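You operate a simulated robot arm through the tools that you are given. There is no shell and no other tool. Be economical: measure what you need, move in short steps, check, and stop when the job is done.

You run a simulated robot arm. Do the job below in one go: nothing can be reset, and whatever is moved stays where it is left.

Task
Put things in order on the top of the herb bench. At the end: the clear stopper from the top of the herb bench is on the grey lidded pot; the brown wooden spool stands where the clear bottle stood; the clear flask from the top of the herb bench stands on top of the green leaves; the clear bottle from the top of the herb bench stands where the clear flask stood; whatever was shut is shut again. Leave all else as you found it, and nothing knocked over.

It is judged by the outcome, as a careful person would: the job done as asked, and still so three seconds after it is handed in. It fails if anything else is knocked over, pushed out of place, dropped, spilled or broken. Lids that push on must go on centred and level and be pressed home; caps that screw on are set level and turned clockwise until they are tight.

Robot
A 7-joint arm with a two-finger parallel gripper, fixed in place. Base frame: the origin is at the foot of the arm, x ahead of it, y to its left, z up; the work surface is at about z = 0. Units: m, rad, N and s.
With the tool pointing down near the work surface it reaches from about 0.24 to 0.62 m from the base axis. Its first joint turns from -1.152 to 1.152 rad. Payload 2.6 kg.
The TCP is the grasp point between the finger pads, 0.03 m short of the fingertips. In the tool frame z runs along the fingers and y along their closing line. The gripper opens to 0.094 m. The fingers are 0.028 m wide and 0.01 m thick; the gripper's body (0.05 by 0.096 m) begins 0.055 m behind the TCP.
Orientation is told as [roll, pitch, yaw] about the base's x, y, z axes, in that order, counted from this pose: with the fingers straight down and closing along the base's y, the tool's x points along the base's -x, its y along +y and its z along -z.

Tools
- The arm moves only by the tool play_rows. Its argument "plan" is one flat list of numbers, 7 for each row, row after row: the shift along the tool's x, y, z in mm, then the turn, a rotation vector about the tool's x, y, z in rad, then the gripper command, from -1 (shut) to 1 (fully open), values between in proportion. In form: [x, y, z, rx, ry, rz, gripper, x, y, z, rx, ry, rz, gripper, ...]. A call has 1 to 20 rows; each row is the pose to reach, as a shift and turn from the pose commanded when the call began, along the tool's axes at that moment. A row lasts 0.2 s, in which the tool goes at most 0.05 m and 0.15 rad; a call with a longer step from one row to the next is refused whole, and so is a gripper value outside its range. Where a pose cannot be reached the arm comes as near as it can. A force on the tool above 40 N (or 10 N above the force at the start of the call, whichever is more), or a blocked arm, ends the call early, and 0.2 s more pass. Each finger travels about 0.072 m/s and halts on what it meets, pressing with about 27 N; the grip force reading is that of the motor and also rises with nothing between the fingers. The clock runs only during rows and for 0.2 s after the last one: add rows that repeat a pose to give the fingers time. It gives the time, the measured TCP pose, the force on the tool (base axes), the opening and the grip force at its end, in the units of the frame above (readings bear some noise), and new pictures: "pictures" is both (left out), scene, wrist or none.
- Cameras (640 x 400 px; columns grow to the right, rows downward): "scene" is fixed at [0.0396, 0.4389, 0.5567]; the picture's right is [-0.72, -0.69, 0.00], its down [-0.44, 0.46, -0.78] and it looks along [0.54, -0.56, -0.63] (base axes); focal length 331 px, centre (320, 200). "wrist" rides on the gripper at [0.076, 0.014, -0.102] in the tool frame; the picture's right is [-0.18, 0.98, 0.00], its down [-0.75, -0.14, -0.64] and it looks along [-0.63, -0.12, 0.77] (tool axes); focal length 243 px, centre (320, 200). There is no depth. A picture from a camera that has moved, and an enlarged one, comes with that camera's place and axes in the base frame and with its lens.
- close_up(camera, box): a new picture of the part [left, top, right, bottom] of that camera's present view, enlarged. No time passes.
- finish_job(): hands the job in; it is judged then, once.

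Go step by step. Nothing tells you positions but the pictures and the camera data: compare them with the known pose of the tool, close in by small moves and look again before you grip or let go. The budget is 120 turns and 170 pictures, counting those below and the enlarged ones. Unless the task says otherwise, let go and move clear before handing in.

The tools are called by a JSON object that holds its "api" and its "payload". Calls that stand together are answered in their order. play_rows: Moves the arm, as the interface text tells. Its arguments: {"type":"object","properties":{"plan":{"type":"array","items":{"type":"number"}},"pictures":{"type":"string","enum":["both","scene","wrist","none"]}},"required":["plan"]} The other tools are called the same way: close_up (camera, box) takes an enlarged picture of a part of a camera's view; finish_job () hands the job in.

At the start:

```text
clock: 0.0
position: [0.4285, 0.1279, 0.3232]
orientation: [0.0, 0.001, -0.001]
force: [0.1, 0.2, 0.8]
finger_gap: 0.0938
finger_force: 0.1
```

scene: 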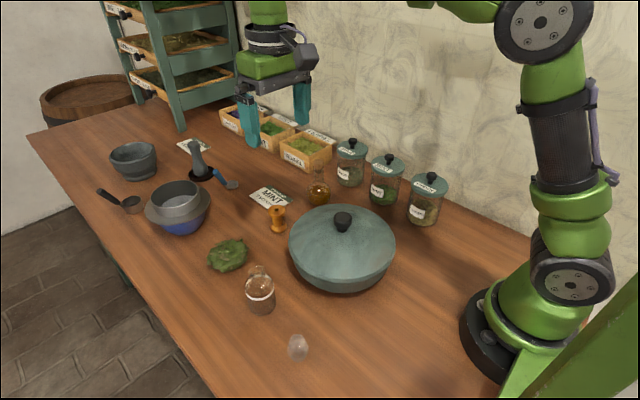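
wrist: 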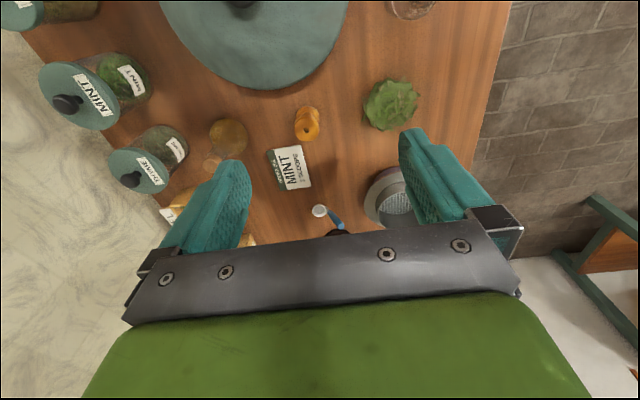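

I see the bench with a grey lidded pot, a bottle, a stopper, a small flask with amber content, a spool and leaves. I'll take enlarged views to tell them apart.

{"api": "close_up", "payload": {"camera": "scene", "box": [200, 160, 400, 285]}}

{"api": "close_up", "payload": {"camera": "scene", "box": [190, 240, 350, 370]}}

{"api": "close_up", "payload": {"camera": "scene", "box": [80, 120, 260, 250]}}

```text
3.20 times, centred on (300, 222) of scene
camera zoom: at [0.0396, 0.4389, 0.5567], right [-0.72, -0.69, 0.0], down [-0.44, 0.46, -0.78], along [0.54, -0.56, -0.63], focal length 1058 px, centre (384, 128)
```

zoom: 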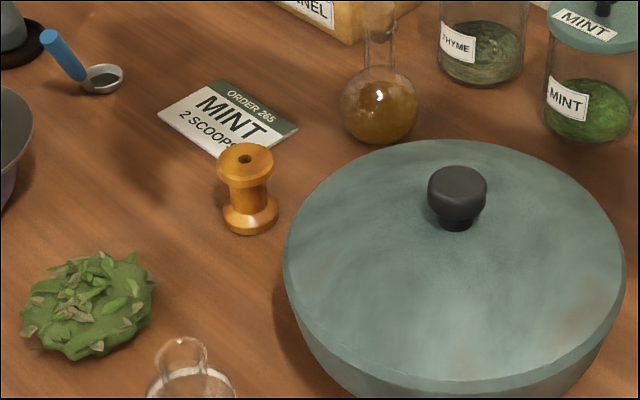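

```text
3.08 times, centred on (270, 305) of scene
camera zoom: at [0.0396, 0.4389, 0.5567], right [-0.72, -0.69, 0.0], down [-0.44, 0.46, -0.78], along [0.54, -0.56, -0.63], focal length 1018 px, centre (474, -123)
```

zoom: 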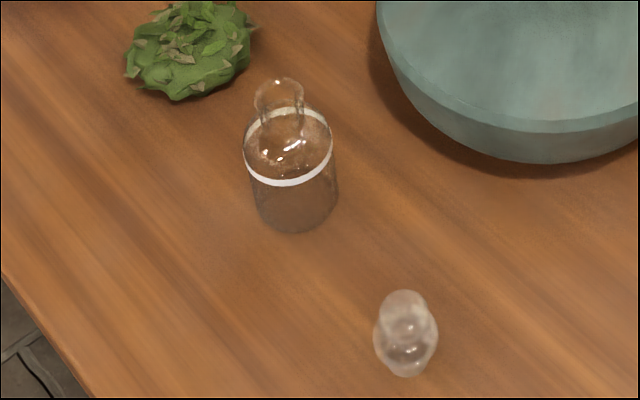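

```text
3.08 times, centred on (170, 185) of scene
camera zoom: at [0.0396, 0.4389, 0.5567], right [-0.72, -0.69, 0.0], down [-0.44, 0.46, -0.78], along [0.54, -0.56, -0.63], focal length 1018 px, centre (782, 246)
```

zoom: 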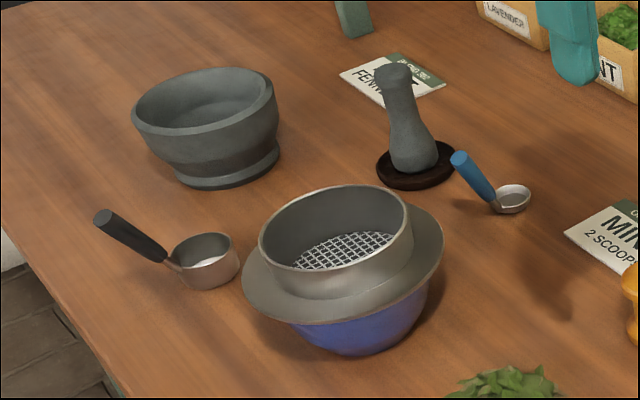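

Flask (round, amber content) is near (0.517,-0.056), bottle near (0.369,0.257), leaves near (0.515,0.232), spool near (0.515,0.092), stopper near (0.252,0.273). I go high toward the flask first and look.

{"api": "play_rows", "payload": {"plan": [-10, -40, 0, 0, 0, 0, 1, -20, -80, 0, 0, 0, 0, 1, -30, -120, 0, 0, 0, 0, 1, -38, -160, 0, 0, 0, 0, 1, -38, -184, 0, 0, 0, 0, 1, -38, -184, 40, 0, 0, 0, 1]}}

{"api": "close_up", "payload": {"camera": "scene", "box": [260, 130, 380, 220]}}

{"api": "close_up", "payload": {"camera": "scene", "box": [270, 320, 330, 370]}}

```text
clock: 1.4
position: [0.4688, -0.059, 0.2872]
orientation: [-0.001, -0.001, 0.001]
force: [0.0, 0.3, -1.0]
finger_gap: 0.094
finger_force: 0.1
camera wrist: at [0.3923, -0.0456, 0.3874], right [0.18, 0.98, 0.0], down [0.75, -0.14, 0.64], along [0.63, -0.12, -0.77], focal length 243 px, centre (320, 200)
```

scene: 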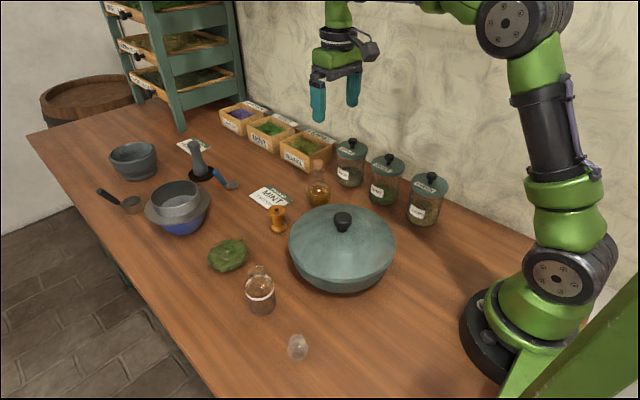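
wrist: 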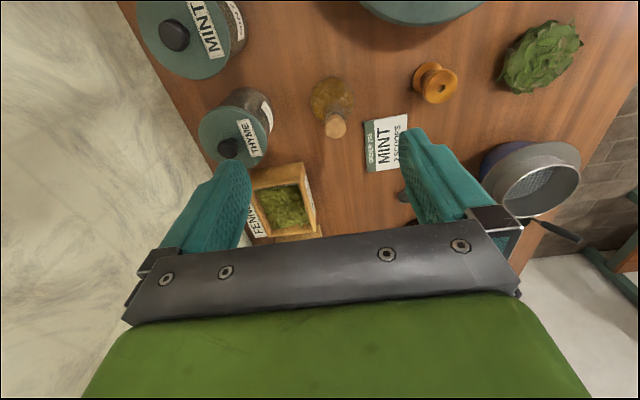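

```text
4.44 times, centred on (320, 175) of scene
camera zoom: at [0.0396, 0.4389, 0.5567], right [-0.72, -0.69, 0.0], down [-0.44, 0.46, -0.78], along [0.54, -0.56, -0.63], focal length 1470 px, centre (320, 311)
```

zoom: 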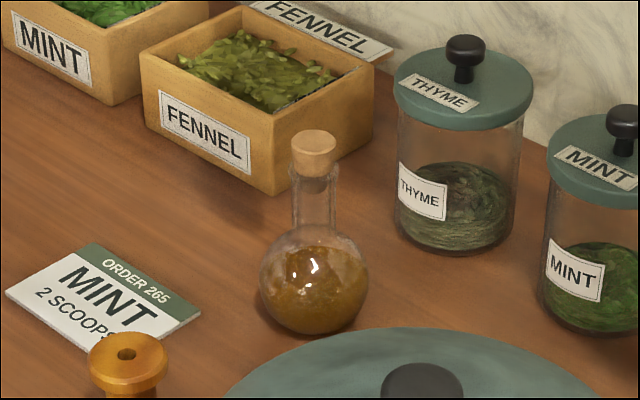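

```text
8.00 times, centred on (300, 345) of scene
camera zoom: at [0.0396, 0.4389, 0.5567], right [-0.72, -0.69, 0.0], down [-0.44, 0.46, -0.78], along [0.54, -0.56, -0.63], focal length 2646 px, centre (480, -960)
```

zoom: 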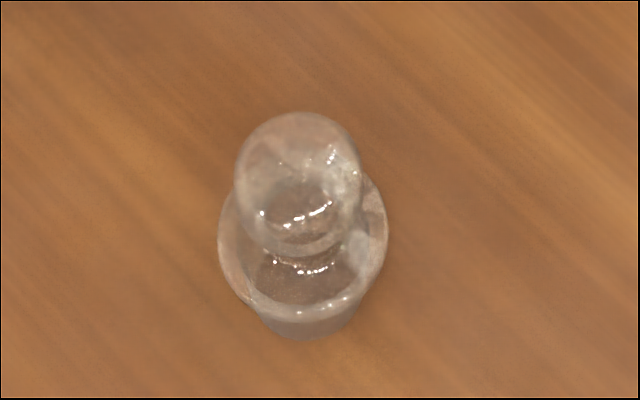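

The flask (corked) has its neck near (0.51,-0.05), about 0.125 tall. I come down above it and look.

{"api": "play_rows", "payload": {"plan": [-21, 5, 30, 0, 0, 0, 1, -42, 10, 60, 0, 0, 0, 1, -42, 10, 100, 0, 0, 0, 1, -42, 10, 125, 0, 0, 0, 1, -42, 10, 125, 0, 0, 0, 1]}}

{"api": "close_up", "payload": {"camera": "scene", "box": [260, 100, 380, 220]}}

```text
clock: 2.6
position: [0.5078, -0.0505, 0.1596]
orientation: [-0.001, -0.001, 0.0]
force: [-0.4, -0.2, -0.3]
finger_gap: 0.0939
finger_force: 0.1
camera wrist: at [0.4311, -0.0352, 0.2612], right [0.18, 0.98, 0.0], down [0.75, -0.14, 0.64], along [0.63, -0.12, -0.77], focal length 243 px, centre (320, 200)
```

scene: 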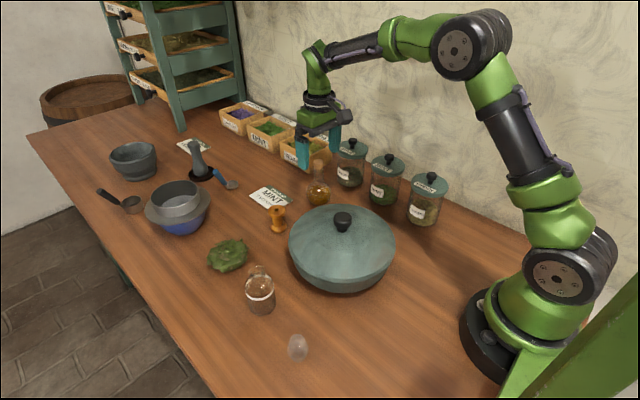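
wrist: 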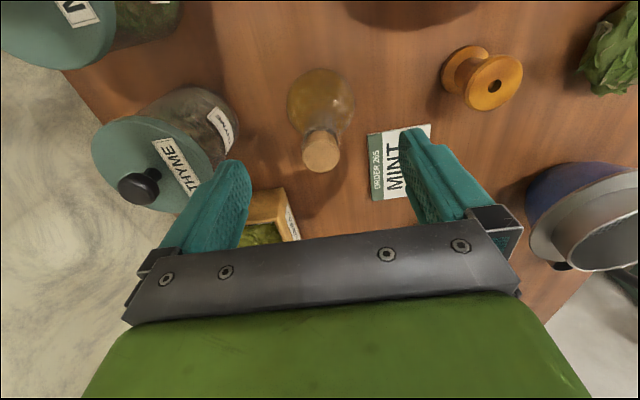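

```text
3.33 times, centred on (320, 160) of scene
camera zoom: at [0.0396, 0.4389, 0.5567], right [-0.72, -0.69, 0.0], down [-0.44, 0.46, -0.78], along [0.54, -0.56, -0.63], focal length 1103 px, centre (320, 333)
```

zoom: 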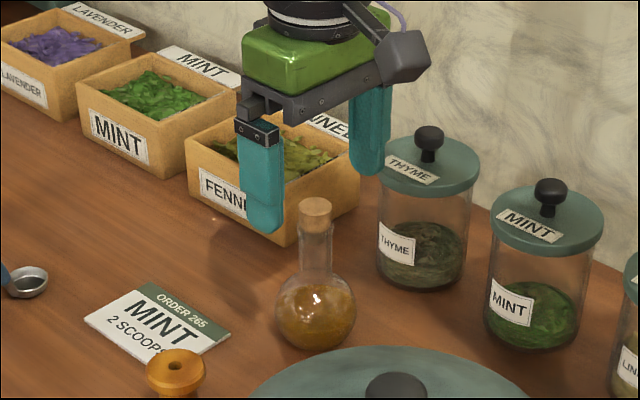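

The cork is right between the fingers. I lower onto the neck and close.

{"api": "play_rows", "payload": {"plan": [0, 0, 30, 0, 0, 0, 1, 0, 0, 60, 0, 0, 0, 1, 0, 0, 60, 0, 0, 0, 0.5, 0, 0, 60, 0, 0, 0, 0, 0, 0, 60, 0, 0, 0, -0.4, 0, 0, 60, 0, 0, 0, -1, 0, 0, 60, 0, 0, 0, -1, 0, 0, 60, 0, 0, 0, -1]}}

{"api": "close_up", "payload": {"camera": "scene", "box": [260, 130, 380, 220]}}

```text
clock: 4.4
position: [0.5091, -0.0483, 0.0978]
orientation: [-0.002, 0.001, 0.0]
force: [-0.1, 0.9, 0.0]
finger_gap: 0.0242
finger_force: 27.1
camera wrist: at [0.4318, -0.0339, 0.2002], right [0.18, 0.98, 0.0], down [0.75, -0.14, 0.64], along [0.63, -0.12, -0.77], focal length 243 px, centre (320, 200)
```

scene: 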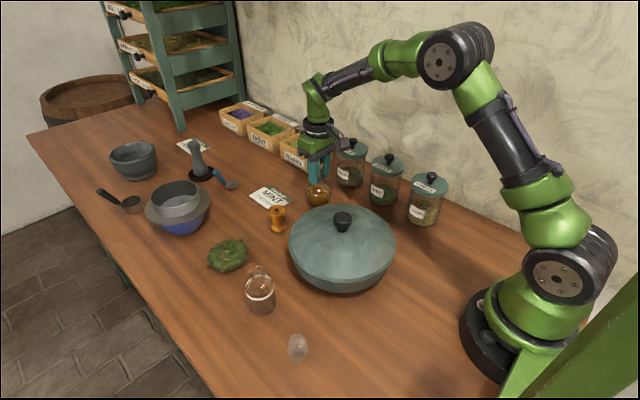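
wrist: 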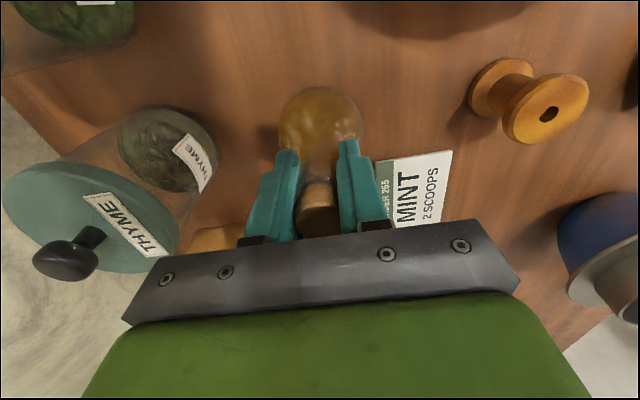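

```text
4.44 times, centred on (320, 175) of scene
camera zoom: at [0.0396, 0.4389, 0.5567], right [-0.72, -0.69, 0.0], down [-0.44, 0.46, -0.78], along [0.54, -0.56, -0.63], focal length 1470 px, centre (320, 311)
```

zoom: 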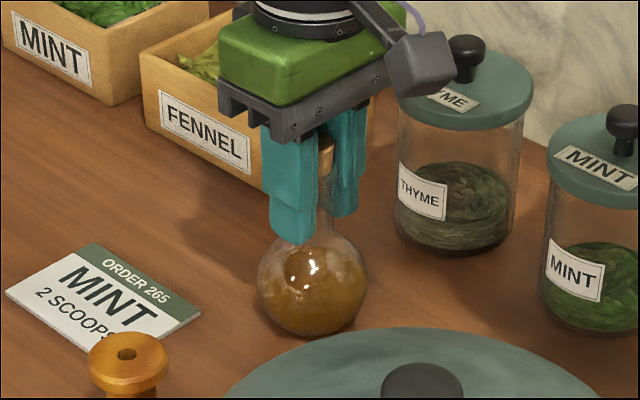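

The flask is held by its neck. I lift it straight up, then carry it over above the leaves.

{"api": "play_rows", "payload": {"plan": [0, 0, -15, 0, 0, 0, -1, 0, 0, -45, 0, 0, 0, -1, 0, 0, -75, 0, 0, 0, -1, 0, 20, -100, 0, 0, 0, -1, 0, 50, -110, 0, 0, 0, -1, 0, 90, -110, 0, 0, 0, -1, 0, 130, -110, 0, 0, 0, -1, 0, 170, -110, 0, 0, 0, -1, 0, 210, -110, 0, 0, 0, -1, 0, 245, -110, 0, 0, 0, -1, 0, 270, -110, 0, 0, 0, -1, 0, 279, -110, 0, 0, 0, -1, 0, 279, -90, 0, 0, 0, -1, 0, 279, -90, 0, 0, 0, -1]}}

{"api": "close_up", "payload": {"camera": "scene", "box": [150, 110, 310, 290]}}

{"api": "close_up", "payload": {"camera": "wrist", "box": [200, 50, 440, 240]}}

```text
clock: 7.4
position: [0.5062, 0.23, 0.1896]
orientation: [0.0, -0.001, -0.001]
force: [-0.1, 1.6, -0.9]
finger_gap: 0.0243
finger_force: 26.9
camera wrist: at [0.4305, 0.2453, 0.291], right [0.18, 0.98, 0.0], down [0.75, -0.14, 0.64], along [0.63, -0.12, -0.77], focal length 243 px, centre (320, 200)
```

scene: 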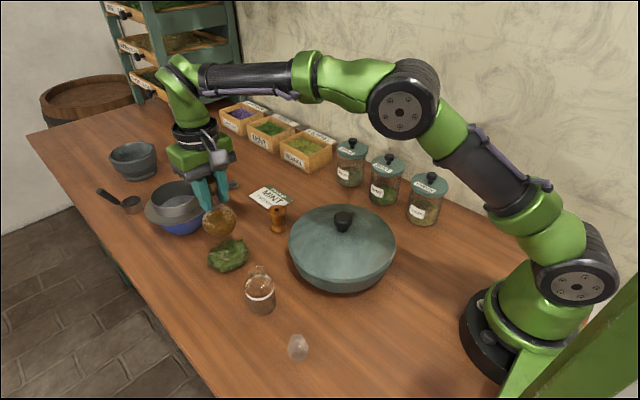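
wrist: 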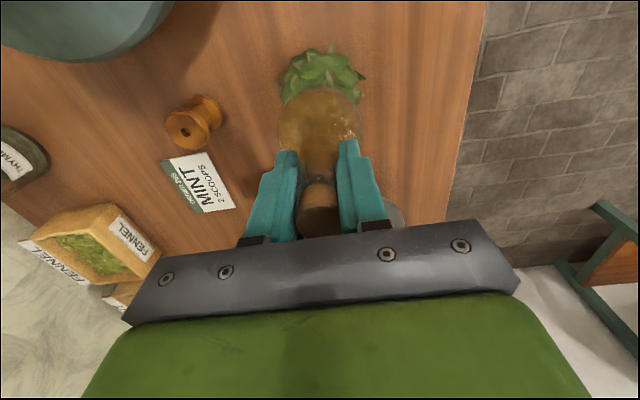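

```text
2.22 times, centred on (230, 200) of scene
camera zoom: at [0.0396, 0.4389, 0.5567], right [-0.72, -0.69, 0.0], down [-0.44, 0.46, -0.78], along [0.54, -0.56, -0.63], focal length 735 px, centre (520, 200)
```

zoom: 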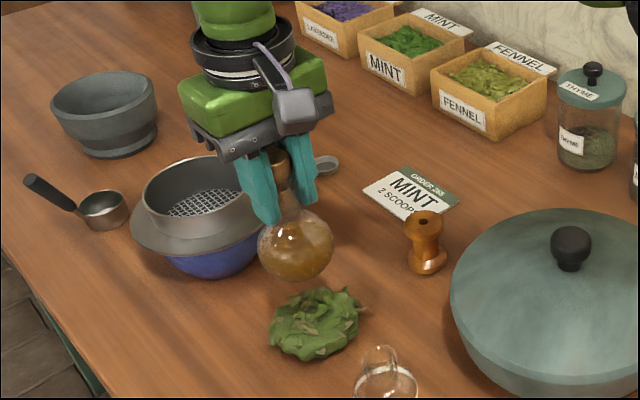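

```text
2.11 times, centred on (320, 145) of wrist
camera zoom: at [0.4305, 0.2453, 0.291], right [0.18, 0.98, 0.0], down [0.75, -0.14, 0.64], along [0.63, -0.12, -0.77], focal length 511 px, centre (320, 316)
```

zoom: 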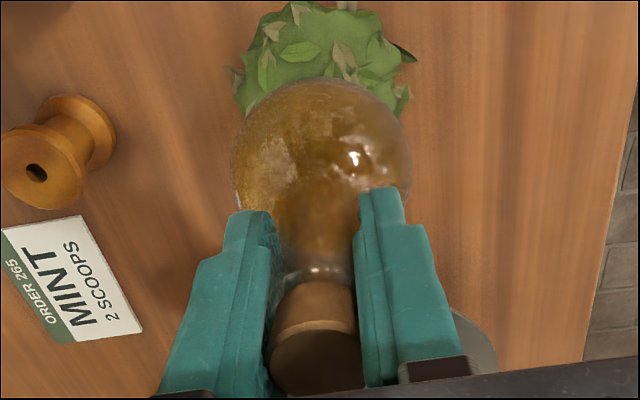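

The mound centre is about (0.511,0.232). I correct by a few mm and lower part way.

{"api": "play_rows", "payload": {"plan": [-4, 2, 15, 0, 0, 0, -1, -4, 2, 30, 0, 0, 0, -1, -4, 2, 45, 0, 0, 0, -1, -4, 2, 50, 0, 0, 0, -1], "pictures": "none"}}

{"api": "close_up", "payload": {"camera": "scene", "box": [180, 180, 280, 280]}}

```text
clock: 8.4
position: [0.5119, 0.2338, 0.1397]
orientation: [-0.001, -0.001, 0.0]
force: [0.0, 0.1, -1.8]
finger_gap: 0.024
finger_force: 27.5
```

```text
4.00 times, centred on (230, 230) of scene
camera zoom: at [0.0396, 0.4389, 0.5567], right [-0.72, -0.69, 0.0], down [-0.44, 0.46, -0.78], along [0.54, -0.56, -0.63], focal length 1323 px, centre (680, 80)
```

zoom: 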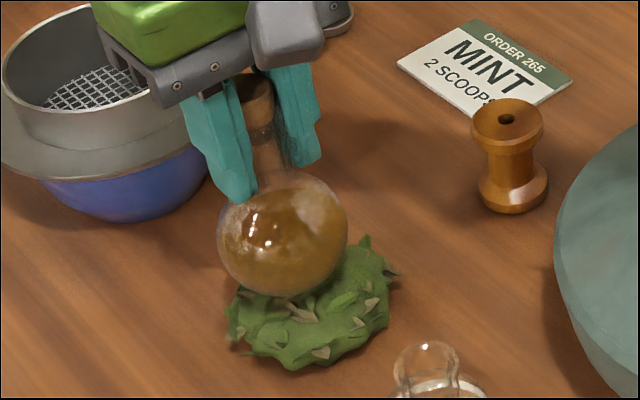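

Aligned well. I lower gently in small steps.

{"api": "play_rows", "payload": {"plan": [0, 0, 4, 0, 0, 0, -1, 0, 0, 8, 0, 0, 0, -1, 0, 0, 11, 0, 0, 0, -1, 0, 0, 11, 0, 0, 0, -1], "pictures": "none"}}

{"api": "close_up", "payload": {"camera": "scene", "box": [180, 180, 280, 280]}}

```text
clock: 9.4
position: [0.5126, 0.2348, 0.1284]
orientation: [0.0, 0.0, 0.0]
force: [0.2, -0.4, -0.9]
finger_gap: 0.0236
finger_force: 27.0
```

```text
4.00 times, centred on (230, 230) of scene
camera zoom: at [0.0396, 0.4389, 0.5567], right [-0.72, -0.69, 0.0], down [-0.44, 0.46, -0.78], along [0.54, -0.56, -0.63], focal length 1323 px, centre (680, 80)
```

zoom: 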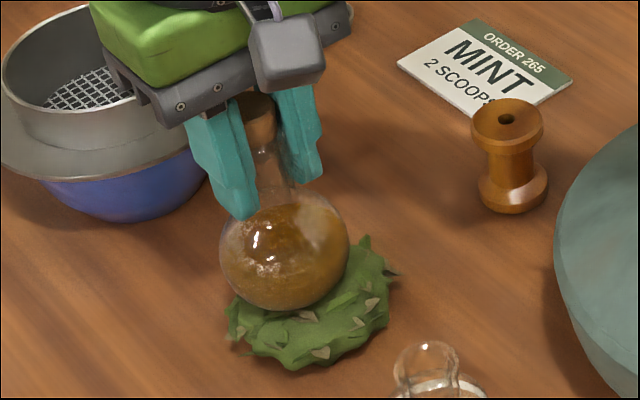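

Flask is still clear of the leaves but a few mm off the mound's middle. I shift it about 5 mm and go on lowering.

{"api": "play_rows", "payload": {"plan": [5, -4, -2, 0, 0, 0, -1, 5, -4, 2, 0, 0, 0, -1, 5, -4, 4, 0, 0, 0, -1, 5, -4, 6, 0, 0, 0, -1, 5, -4, 8, 0, 0, 0, -1, 5, -4, 8, 0, 0, 0, -1], "pictures": "wrist"}}

{"api": "close_up", "payload": {"camera": "scene", "box": [180, 180, 280, 280]}}

```text
clock: 10.8
position: [0.5098, 0.2313, 0.1224]
orientation: [0.0, -0.006, 0.001]
force: [2.3, -0.1, 18.8]
finger_gap: 0.0242
finger_force: 27.5
camera wrist: at [0.4329, 0.2457, 0.2227], right [0.18, 0.98, 0.0], down [0.75, -0.14, 0.65], along [0.63, -0.12, -0.76], focal length 243 px, centre (320, 200)
```

wrist: 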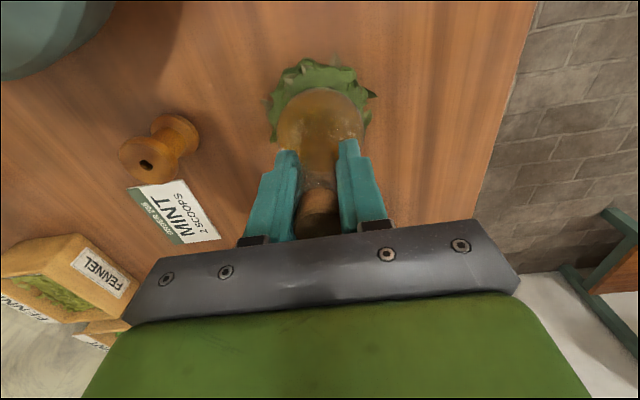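

```text
4.00 times, centred on (230, 230) of scene
camera zoom: at [0.0395, 0.4389, 0.5568], right [-0.72, -0.69, 0.0], down [-0.44, 0.46, -0.78], along [0.54, -0.56, -0.63], focal length 1323 px, centre (680, 80)
```

zoom: 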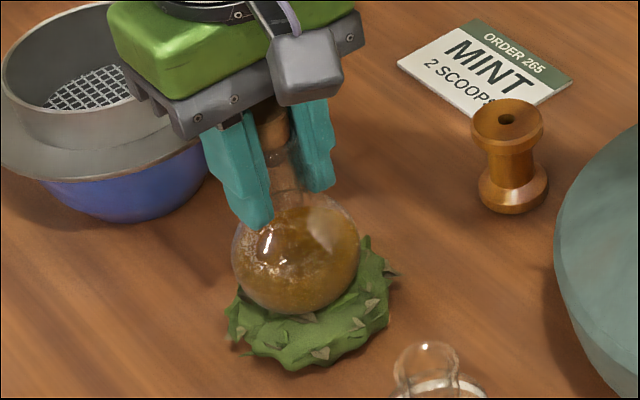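

The flask rests on the mound near its middle (force rose to ~19 N). I ease off, open slowly, and check that it stays put.

{"api": "play_rows", "payload": {"plan": [0, 0, -1.5, 0, 0, 0, -1, 0, 0, -1.5, 0, 0, 0, -0.45, 0, 0, -1.5, 0, 0, 0, -0.35, 0, 0, -1.5, 0, 0, 0, -0.2, 0, 0, -1.5, 0, 0, 0, 0, 0, 0, -1.5, 0, 0, 0, 0.2, 0, 0, -1.5, 0, 0, 0, 0.2, 0, 0, -1.5, 0, 0, 0, 0.2], "pictures": "wrist"}}

{"api": "close_up", "payload": {"camera": "scene", "box": [180, 180, 280, 280]}}

```text
clock: 12.6
position: [0.5071, 0.2328, 0.1224]
orientation: [0.0, -0.002, 0.001]
force: [-0.4, 0.0, -1.1]
finger_gap: 0.0566
finger_force: 0.2
camera wrist: at [0.4316, 0.2464, 0.2225], right [0.18, 0.98, 0.0], down [0.75, -0.14, 0.64], along [0.63, -0.12, -0.77], focal length 243 px, centre (320, 200)
```

wrist: 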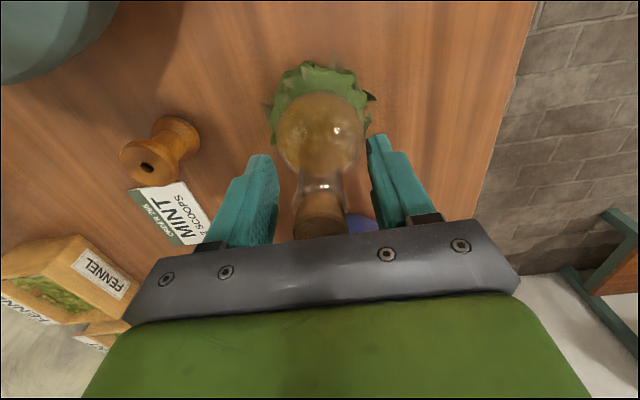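

```text
4.00 times, centred on (230, 230) of scene
camera zoom: at [0.0396, 0.4389, 0.5567], right [-0.72, -0.69, 0.0], down [-0.44, 0.46, -0.78], along [0.54, -0.56, -0.63], focal length 1323 px, centre (680, 80)
```

zoom: 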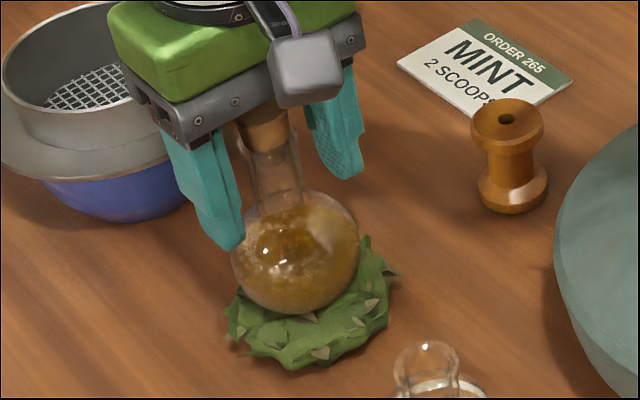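

The flask stands. I back straight up and check again.

{"api": "play_rows", "payload": {"plan": [0, 0, -30, 0, 0, 0, 0.4, 0, 0, -70, 0, 0, 0, 0.6, 0, 0, -110, 0, 0, 0, 1, 30, 0, -130, 0, 0, 0, 1, 70, 0, -130, 0, 0, 0, 1, 110, 10, -130, 0, 0, 0, 1, 155, 20, -130, 0, 0, 0, 1, 190, 22, -130, 0, 0, 0, 1, 190, 22, -130, 0, 0, 0, 1]}}

{"api": "close_up", "payload": {"camera": "scene", "box": [180, 180, 310, 330]}}

```text
clock: 14.6
position: [0.3176, 0.2515, 0.2532]
orientation: [0.0, 0.0, 0.0]
force: [-0.3, 0.3, 0.0]
finger_gap: 0.0941
finger_force: 0.0
camera wrist: at [0.2405, 0.2666, 0.354], right [0.18, 0.98, 0.0], down [0.75, -0.14, 0.64], along [0.63, -0.12, -0.77], focal length 243 px, centre (320, 200)
```

scene: 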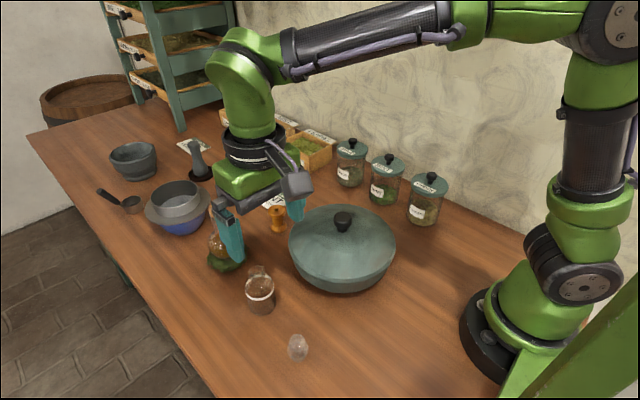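
wrist: 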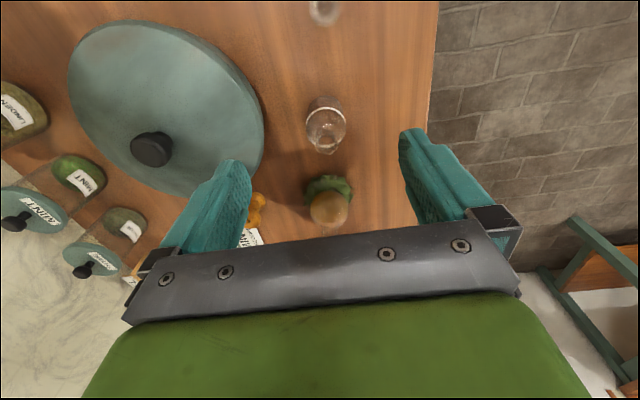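

```text
2.67 times, centred on (245, 255) of scene
camera zoom: at [0.0396, 0.4389, 0.5567], right [-0.72, -0.69, 0.0], down [-0.44, 0.46, -0.78], along [0.54, -0.56, -0.63], focal length 882 px, centre (520, 53)
```

zoom: 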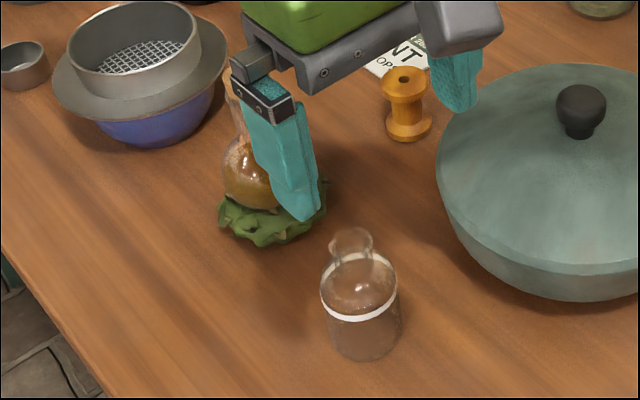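

The flask stands steadily on the leaves. The bottle is about (0.371,0.249), ~0.105 tall; I move above it and look closer.

{"api": "play_rows", "payload": {"plan": [-27, -1, 0, 0, 0, 0, 1, -53, -2, 20, 0, 0, 0, 1, -53, -2, 60, 0, 0, 0, 1, -53, -2, 80, 0, 0, 0, 1, -53, -2, 80, 0, 0, 0, 1]}}

{"api": "close_up", "payload": {"camera": "scene", "box": [200, 210, 320, 330]}}

```text
clock: 15.8
position: [0.3725, 0.2497, 0.1718]
orientation: [-0.001, 0.001, -0.001]
force: [-0.6, -0.8, -0.1]
finger_gap: 0.0941
finger_force: 0.1
camera wrist: at [0.2971, 0.2636, 0.2737], right [0.18, 0.98, 0.0], down [0.75, -0.14, 0.64], along [0.63, -0.12, -0.77], focal length 243 px, centre (320, 200)
```

scene: 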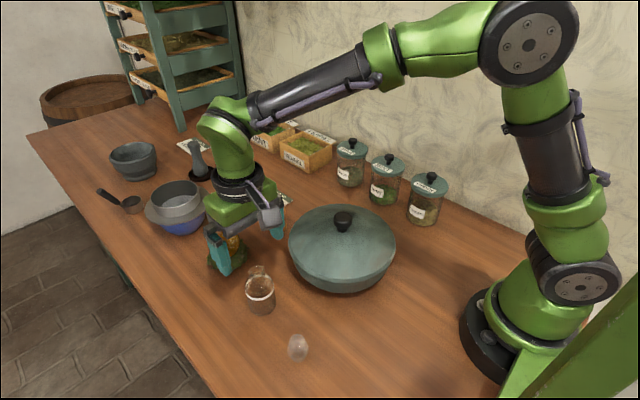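
wrist: 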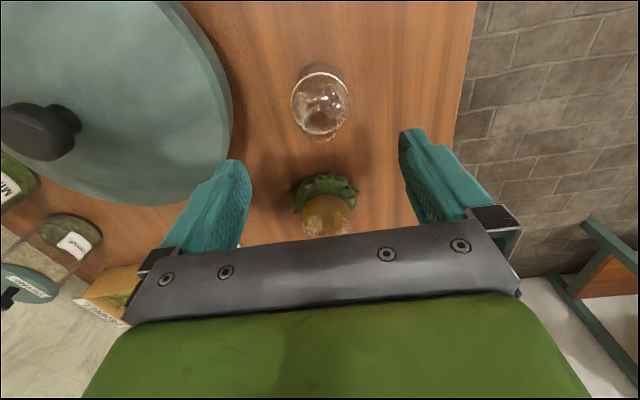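

```text
3.33 times, centred on (260, 270) of scene
camera zoom: at [0.0396, 0.4389, 0.5567], right [-0.72, -0.69, 0.0], down [-0.44, 0.46, -0.78], along [0.54, -0.56, -0.63], focal length 1103 px, centre (520, -33)
```

zoom: 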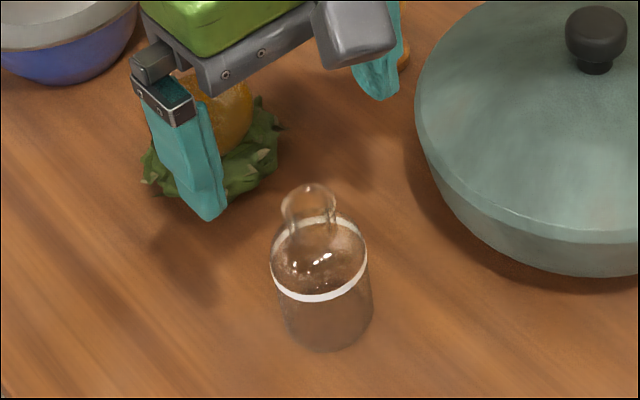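

{"api": "close_up", "payload": {"camera": "wrist", "box": [260, 40, 400, 160]}}

```text
3.33 times, centred on (330, 100) of wrist
camera zoom: at [0.2971, 0.2636, 0.2737], right [0.18, 0.98, 0.0], down [0.75, -0.14, 0.64], along [0.63, -0.12, -0.77], focal length 809 px, centre (287, 533)
```

zoom: 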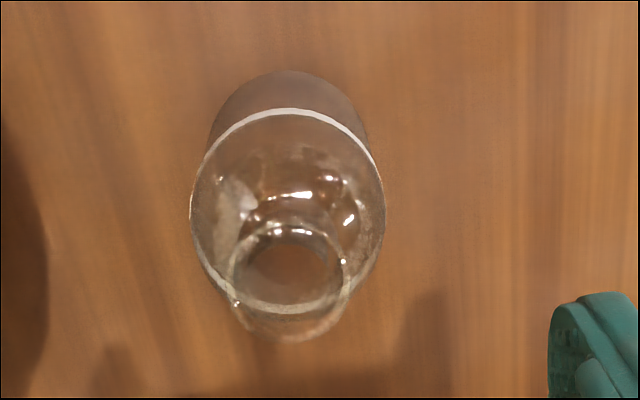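

The bottle centre is about (0.367,0.250). I shift 5 mm, lower around its body and grip.

{"api": "play_rows", "payload": {"plan": [5, 0, 20, 0, 0, 0, 1, 5, 0, 50, 0, 0, 0, 1, 5, 0, 80, 0, 0, 0, 1, 5, 0, 100, 0, 0, 0, 1, 5, 0, 103, 0, 0, 0, 1, 5, 0, 103, 0, 0, 0, 0.7, 5, 0, 103, 0, 0, 0, 0.3, 5, 0, 103, 0, 0, 0, -0.1, 5, 0, 103, 0, 0, 0, -0.5, 5, 0, 103, 0, 0, 0, -1, 5, 0, 103, 0, 0, 0, -1]}}

{"api": "close_up", "payload": {"camera": "scene", "box": [200, 210, 320, 330]}}

```text
clock: 18.2
position: [0.3671, 0.2503, 0.0701]
orientation: [0.0, -0.001, 0.002]
force: [-0.4, 0.2, -0.3]
finger_gap: 0.0494
finger_force: 27.1
camera wrist: at [0.2904, 0.2648, 0.1702], right [0.18, 0.98, 0.0], down [0.75, -0.14, 0.64], along [0.63, -0.12, -0.77], focal length 243 px, centre (320, 200)
```

scene: 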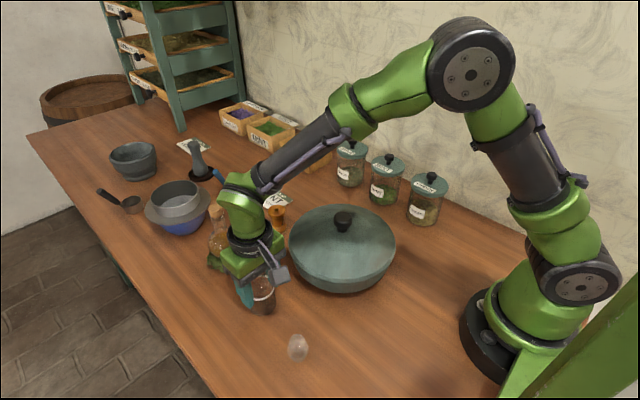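
wrist: 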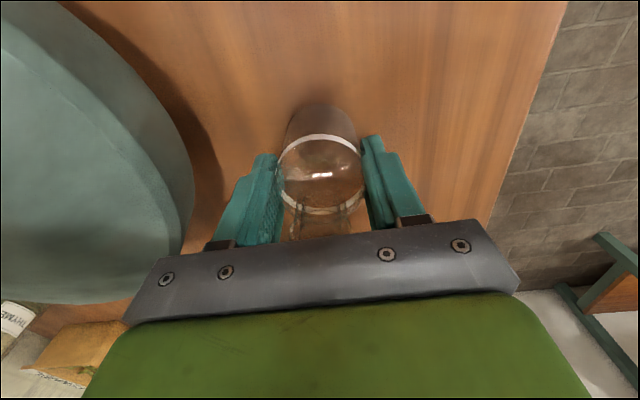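

```text
3.33 times, centred on (260, 270) of scene
camera zoom: at [0.0396, 0.4389, 0.5567], right [-0.72, -0.69, 0.0], down [-0.44, 0.46, -0.78], along [0.54, -0.56, -0.63], focal length 1103 px, centre (520, -33)
```

zoom: 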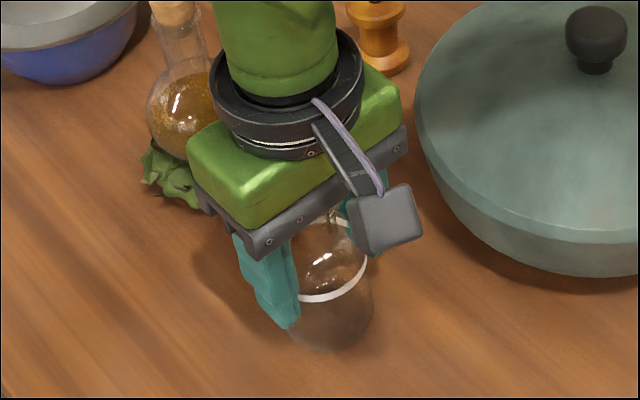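

The bottle is gripped. I lift it high and carry it over to the flask's old spot.

{"api": "play_rows", "payload": {"plan": [0, 0, -15, 0, 0, 0, -1, 0, 0, -50, 0, 0, 0, -1, 0, 0, -90, 0, 0, 0, -1, 0, 0, -125, 0, 0, 0, -1, 0, -15, -150, 0, 0, 0, -1, -15, -45, -150, 0, 0, 0, -1, -35, -83, -150, 0, 0, 0, -1, -55, -122, -150, 0, 0, 0, -1, -75, -161, -150, 0, 0, 0, -1, -95, -200, -150, 0, 0, 0, -1, -115, -240, -150, 0, 0, 0, -1, -132, -275, -150, 0, 0, 0, -1, -143, -299, -140, 0, 0, 0, -1, -143, -299, -110, 0, 0, 0, -1, -143, -299, -80, 0, 0, 0, -1, -143, -299, -50, 0, 0, 0, -1, -143, -299, -50, 0, 0, 0, -1]}}

{"api": "close_up", "payload": {"camera": "scene", "box": [260, 130, 380, 220]}}

```text
clock: 21.8
position: [0.5094, -0.0438, 0.1178]
orientation: [-0.001, -0.001, 0.001]
force: [0.3, -0.4, -0.3]
finger_gap: 0.0495
finger_force: 26.8
camera wrist: at [0.4331, -0.0297, 0.2186], right [0.18, 0.98, 0.0], down [0.75, -0.14, 0.64], along [0.63, -0.12, -0.77], focal length 243 px, centre (320, 200)
```

scene: 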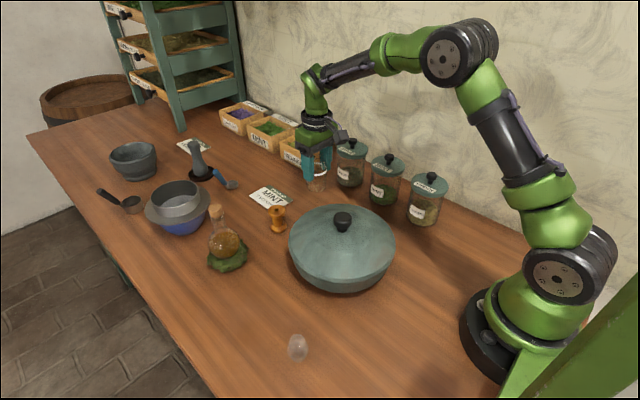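
wrist: 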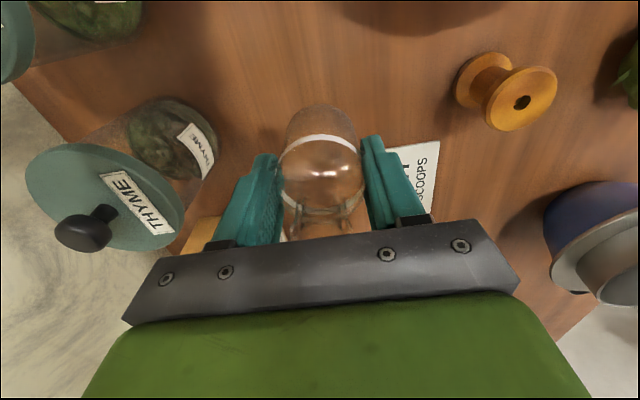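

```text
4.44 times, centred on (320, 175) of scene
camera zoom: at [0.0396, 0.4389, 0.5567], right [-0.72, -0.69, 0.0], down [-0.44, 0.46, -0.78], along [0.54, -0.56, -0.63], focal length 1470 px, centre (320, 311)
```

zoom: 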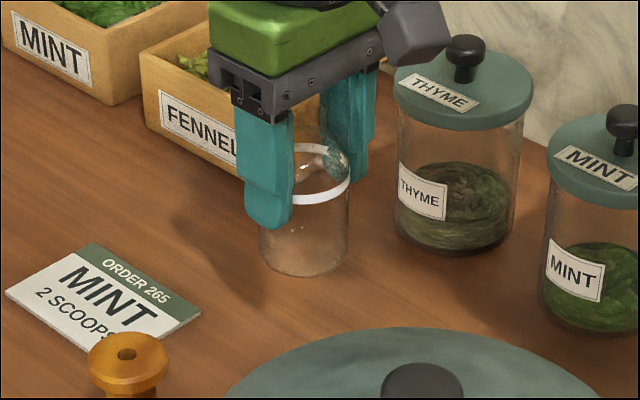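

A few mm of correction is needed (toward -y). I lower to just above the surface and check.

{"api": "play_rows", "payload": {"plan": [3, -5, 10, 0, 0, 0, -1, 3, -5, 25, 0, 0, 0, -1, 3, -5, 38, 0, 0, 0, -1, 3, -5, 44, 0, 0, 0, -1, 3, -5, 44, 0, 0, 0, -1], "pictures": "none"}}

{"api": "close_up", "payload": {"camera": "scene", "box": [260, 130, 380, 220]}}

```text
clock: 23.0
position: [0.5068, -0.0553, 0.0754]
orientation: [-0.001, 0.0, 0.001]
force: [0.4, -1.3, -0.9]
finger_gap: 0.0494
finger_force: 27.4
```

```text
4.44 times, centred on (320, 175) of scene
camera zoom: at [0.0396, 0.4389, 0.5567], right [-0.72, -0.69, 0.0], down [-0.44, 0.46, -0.78], along [0.54, -0.56, -0.63], focal length 1470 px, centre (320, 311)
```

zoom: 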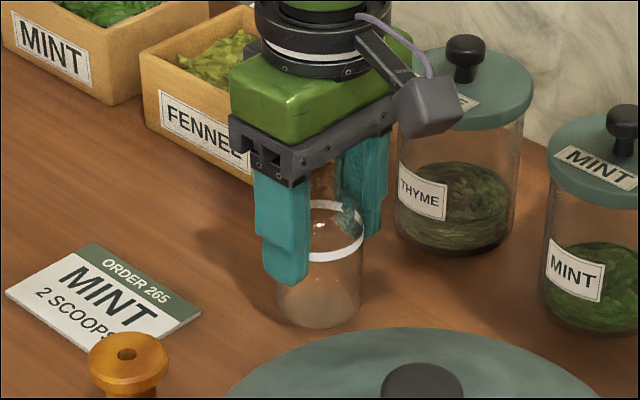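

A small correction back in +y gives the best match to the flask's old spot. I'll shift and lower to contact.

{"api": "play_rows", "payload": {"plan": [-1, 5, 0, 0, 0, 0, -1, -1, 6, 2, 0, 0, 0, -1, -1, 6, 4, 0, 0, 0, -1, -1, 6, 5.5, 0, 0, 0, -1, -1, 6, 6.5, 0, 0, 0, -1], "pictures": "wrist"}}

{"api": "close_up", "payload": {"camera": "scene", "box": [260, 130, 380, 220]}}

```text
clock: 24.2
position: [0.5076, -0.0455, 0.0701]
orientation: [0.001, 0.001, -0.001]
force: [0.8, 0.9, -0.8]
finger_gap: 0.0494
finger_force: 27.6
camera wrist: at [0.4304, -0.0322, 0.1706], right [0.18, 0.98, 0.0], down [0.75, -0.14, 0.64], along [0.63, -0.12, -0.77], focal length 243 px, centre (320, 200)
```

wrist: 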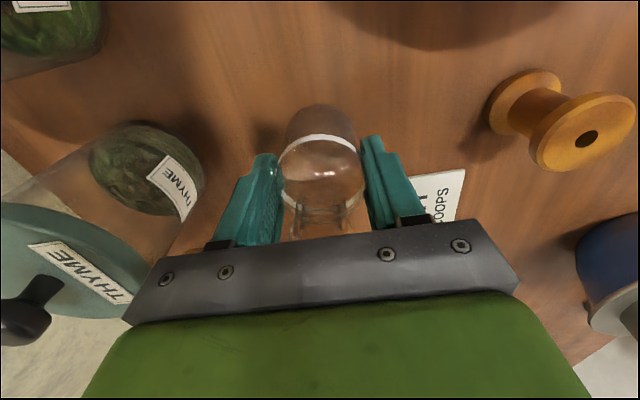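

```text
4.44 times, centred on (320, 175) of scene
camera zoom: at [0.0396, 0.4389, 0.5567], right [-0.72, -0.69, 0.0], down [-0.44, 0.46, -0.78], along [0.54, -0.56, -0.63], focal length 1470 px, centre (320, 311)
```

zoom: 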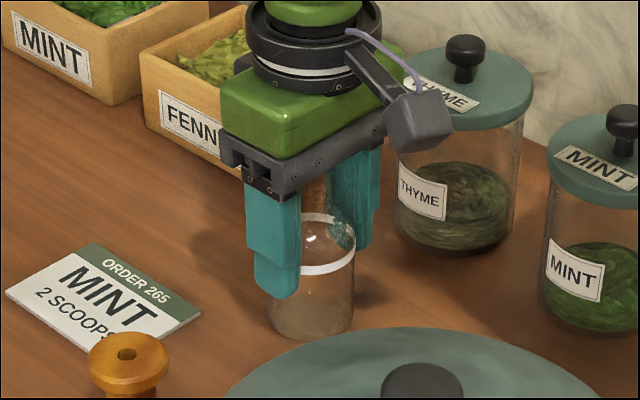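

The bottle base now matches the flask's old footprint within a few mm. I ease it onto the surface and release.

{"api": "play_rows", "payload": {"plan": [0, 0, 0.7, 0, 0, 0, -1, 0, 0, 1.2, 0, 0, 0, -1, 0, 0, 1.2, 0, 0, 0, -1], "pictures": "none"}}

```text
clock: 25.0
position: [0.5074, -0.0472, 0.0692]
orientation: [0.001, -0.003, -0.001]
force: [-3.4, 1.3, 11.1]
finger_gap: 0.0495
finger_force: 27.0
```

Contact is felt (11 N). I ease off slightly, open and rise straight up.

{"api": "play_rows", "payload": {"plan": [0, 0, -0.5, 0, 0, 0, -1, 0, 0, -0.5, 0, 0, 0, 0.1, 0, 0, -0.5, 0, 0, 0, 0.3, 0, 0, -0.5, 0, 0, 0, 0.6, 0, 0, -0.5, 0, 0, 0, 0.6, 0, 0, -25, 0, 0, 0, 0.6, 0, 0, -65, 0, 0, 0, 0.6, 0, 0, -110, 0, 0, 0, 0.8, 0, 0, -150, 0, 0, 0, 0.8, 15, 40, -150, 0, 0, 0, 1, 35, 85, -150, 0, 0, 0, 1, 45, 125, -150, 0, 0, 0, 1, 45, 140, -150, 0, 0, 0, 1, 45, 140, -150, 0, 0, 0, 1]}}

{"api": "close_up", "payload": {"camera": "wrist", "box": [240, 40, 420, 180]}}

{"api": "close_up", "payload": {"camera": "scene", "box": [180, 130, 380, 290]}}

```text
clock: 28.0
position: [0.4646, 0.096, 0.2139]
orientation: [0.0, 0.001, 0.0]
force: [0.5, 0.2, -0.4]
finger_gap: 0.0942
finger_force: 0.1
camera wrist: at [0.3881, 0.1097, 0.3163], right [0.18, 0.98, 0.0], down [0.75, -0.14, 0.64], along [0.63, -0.12, -0.77], focal length 243 px, centre (320, 200)
```

scene: 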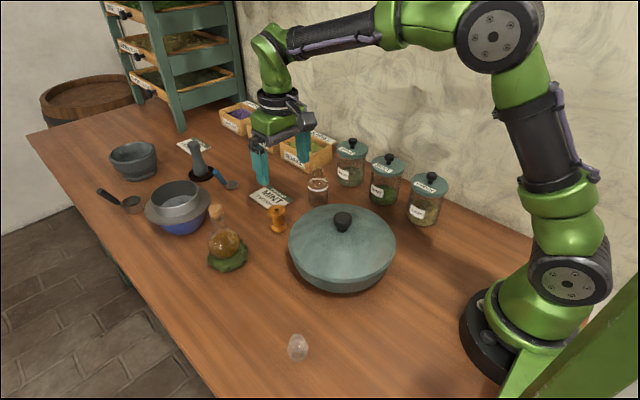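
wrist: 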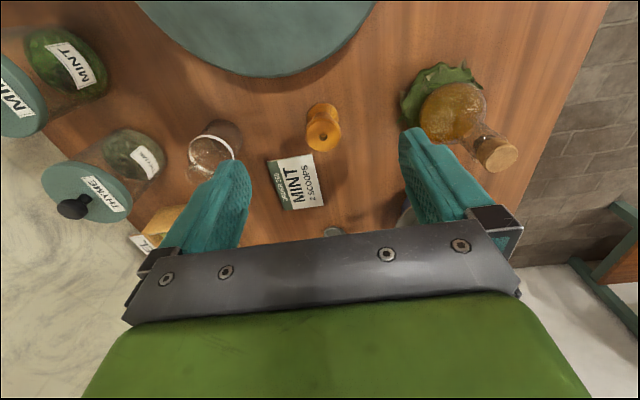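

```text
2.86 times, centred on (330, 110) of wrist
camera zoom: at [0.3881, 0.1097, 0.3163], right [0.18, 0.98, 0.0], down [0.75, -0.14, 0.64], along [0.63, -0.12, -0.77], focal length 693 px, centre (291, 457)
```

zoom: 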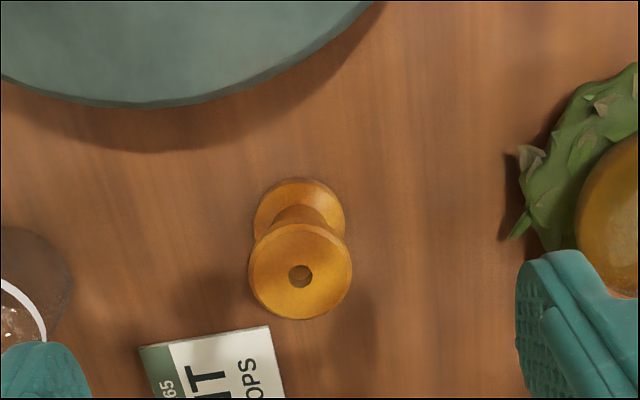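

```text
2.50 times, centred on (280, 210) of scene
camera zoom: at [0.0396, 0.439, 0.5567], right [-0.72, -0.69, 0.0], down [-0.44, 0.46, -0.78], along [0.54, -0.56, -0.63], focal length 827 px, centre (420, 175)
```

zoom: 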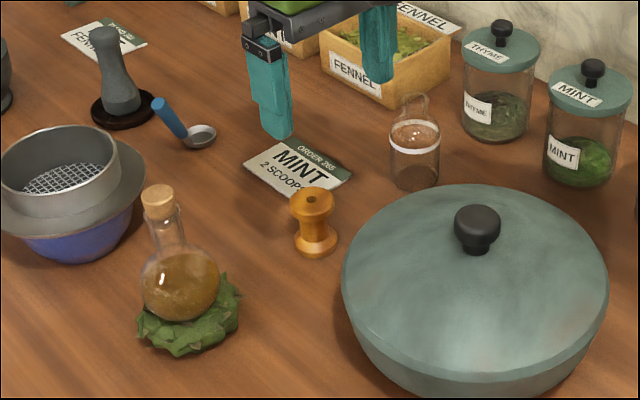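

Bottle stands upright at the old flask spot. The spool is near (0.509,0.0905), about 0.055–0.06 tall; I move down above it and check.

{"api": "play_rows", "payload": {"plan": [-25, -2, 20, 0, 0, 0, 1, -46, -4, 50, 0, 0, 0, 1, -46, -4, 85, 0, 0, 0, 1, -46, -4, 102, 0, 0, 0, 1, -46, -4, 102, 0, 0, 0, 1]}}

{"api": "close_up", "payload": {"camera": "scene", "box": [220, 160, 330, 250]}}

```text
clock: 29.2
position: [0.509, 0.0871, 0.114]
orientation: [-0.001, -0.001, 0.001]
force: [0.6, 0.0, 0.1]
finger_gap: 0.094
finger_force: 0.0
camera wrist: at [0.4319, 0.1024, 0.2143], right [0.18, 0.98, 0.0], down [0.75, -0.14, 0.64], along [0.63, -0.12, -0.77], focal length 243 px, centre (320, 200)
```

scene: 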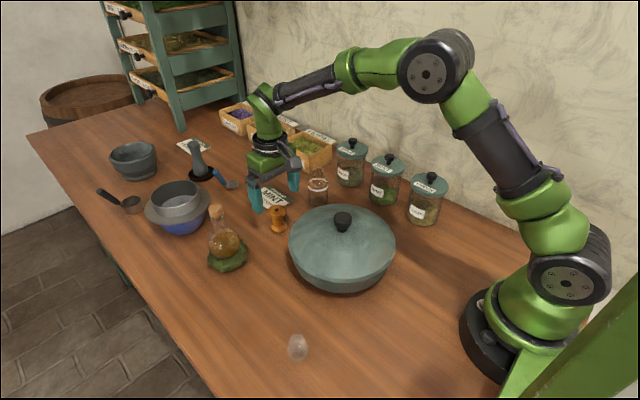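
wrist: 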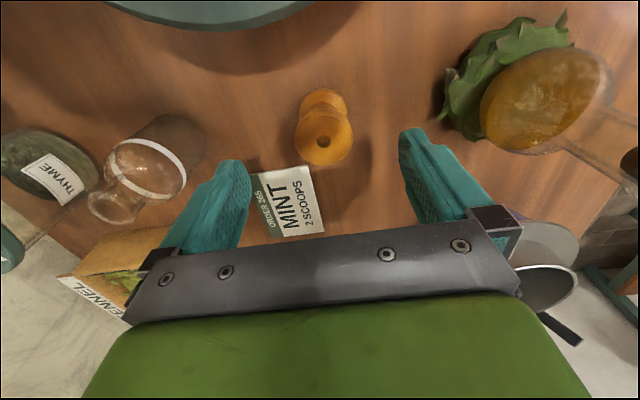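

```text
4.44 times, centred on (275, 205) of scene
camera zoom: at [0.0396, 0.4389, 0.5567], right [-0.72, -0.69, 0.0], down [-0.44, 0.46, -0.78], along [0.54, -0.56, -0.63], focal length 1470 px, centre (520, 178)
```

zoom: 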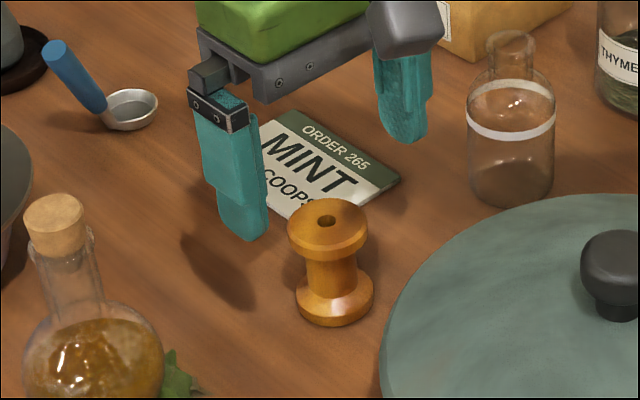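

Aligned. I lower around the spool and grip it.

{"api": "play_rows", "payload": {"plan": [0, 1, 25, 0, 0, 0, 1, 0, 1, 50, 0, 0, 0, 1, 0, 1, 70, 0, 0, 0, 1, 0, 1, 75, 0, 0, 0, 1, 0, 1, 75, 0, 0, 0, 0.6, 0, 1, 75, 0, 0, 0, 0.2, 0, 1, 75, 0, 0, 0, -0.2, 0, 1, 75, 0, 0, 0, -0.6, 0, 1, 75, 0, 0, 0, -1, 0, 1, 75, 0, 0, 0, -1]}}

{"api": "close_up", "payload": {"camera": "scene", "box": [220, 160, 330, 250]}}

```text
clock: 31.4
position: [0.5097, 0.0888, 0.0394]
orientation: [0.0, 0.0, 0.0]
force: [-0.2, 0.8, -0.1]
finger_gap: 0.04
finger_force: 27.3
camera wrist: at [0.4332, 0.1025, 0.1408], right [0.18, 0.98, 0.0], down [0.75, -0.14, 0.64], along [0.63, -0.12, -0.77], focal length 243 px, centre (320, 200)
```

scene: 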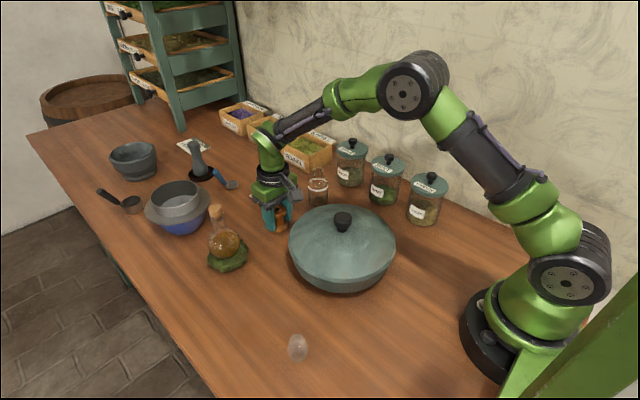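
wrist: 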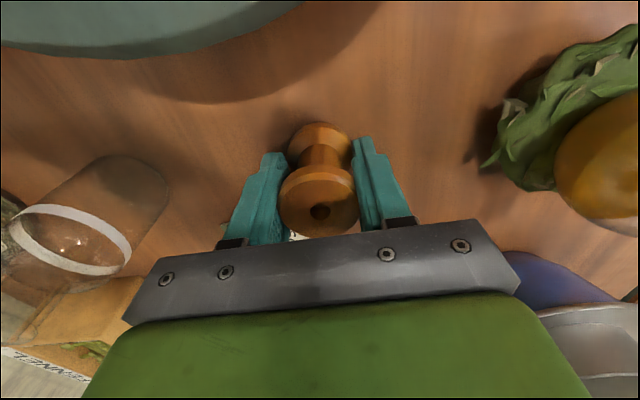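

```text
4.44 times, centred on (275, 205) of scene
camera zoom: at [0.0396, 0.4389, 0.5567], right [-0.72, -0.69, 0.0], down [-0.44, 0.46, -0.78], along [0.54, -0.56, -0.63], focal length 1470 px, centre (520, 178)
```

zoom: 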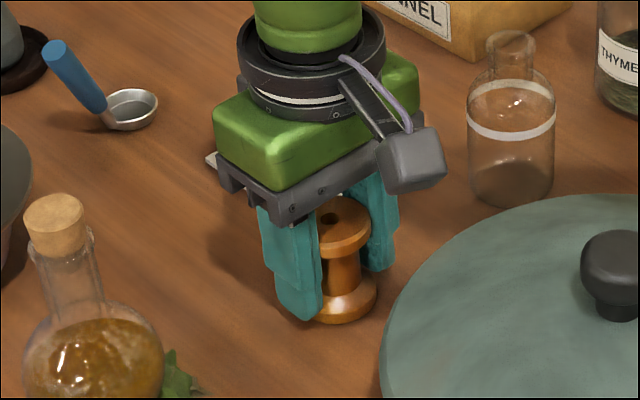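

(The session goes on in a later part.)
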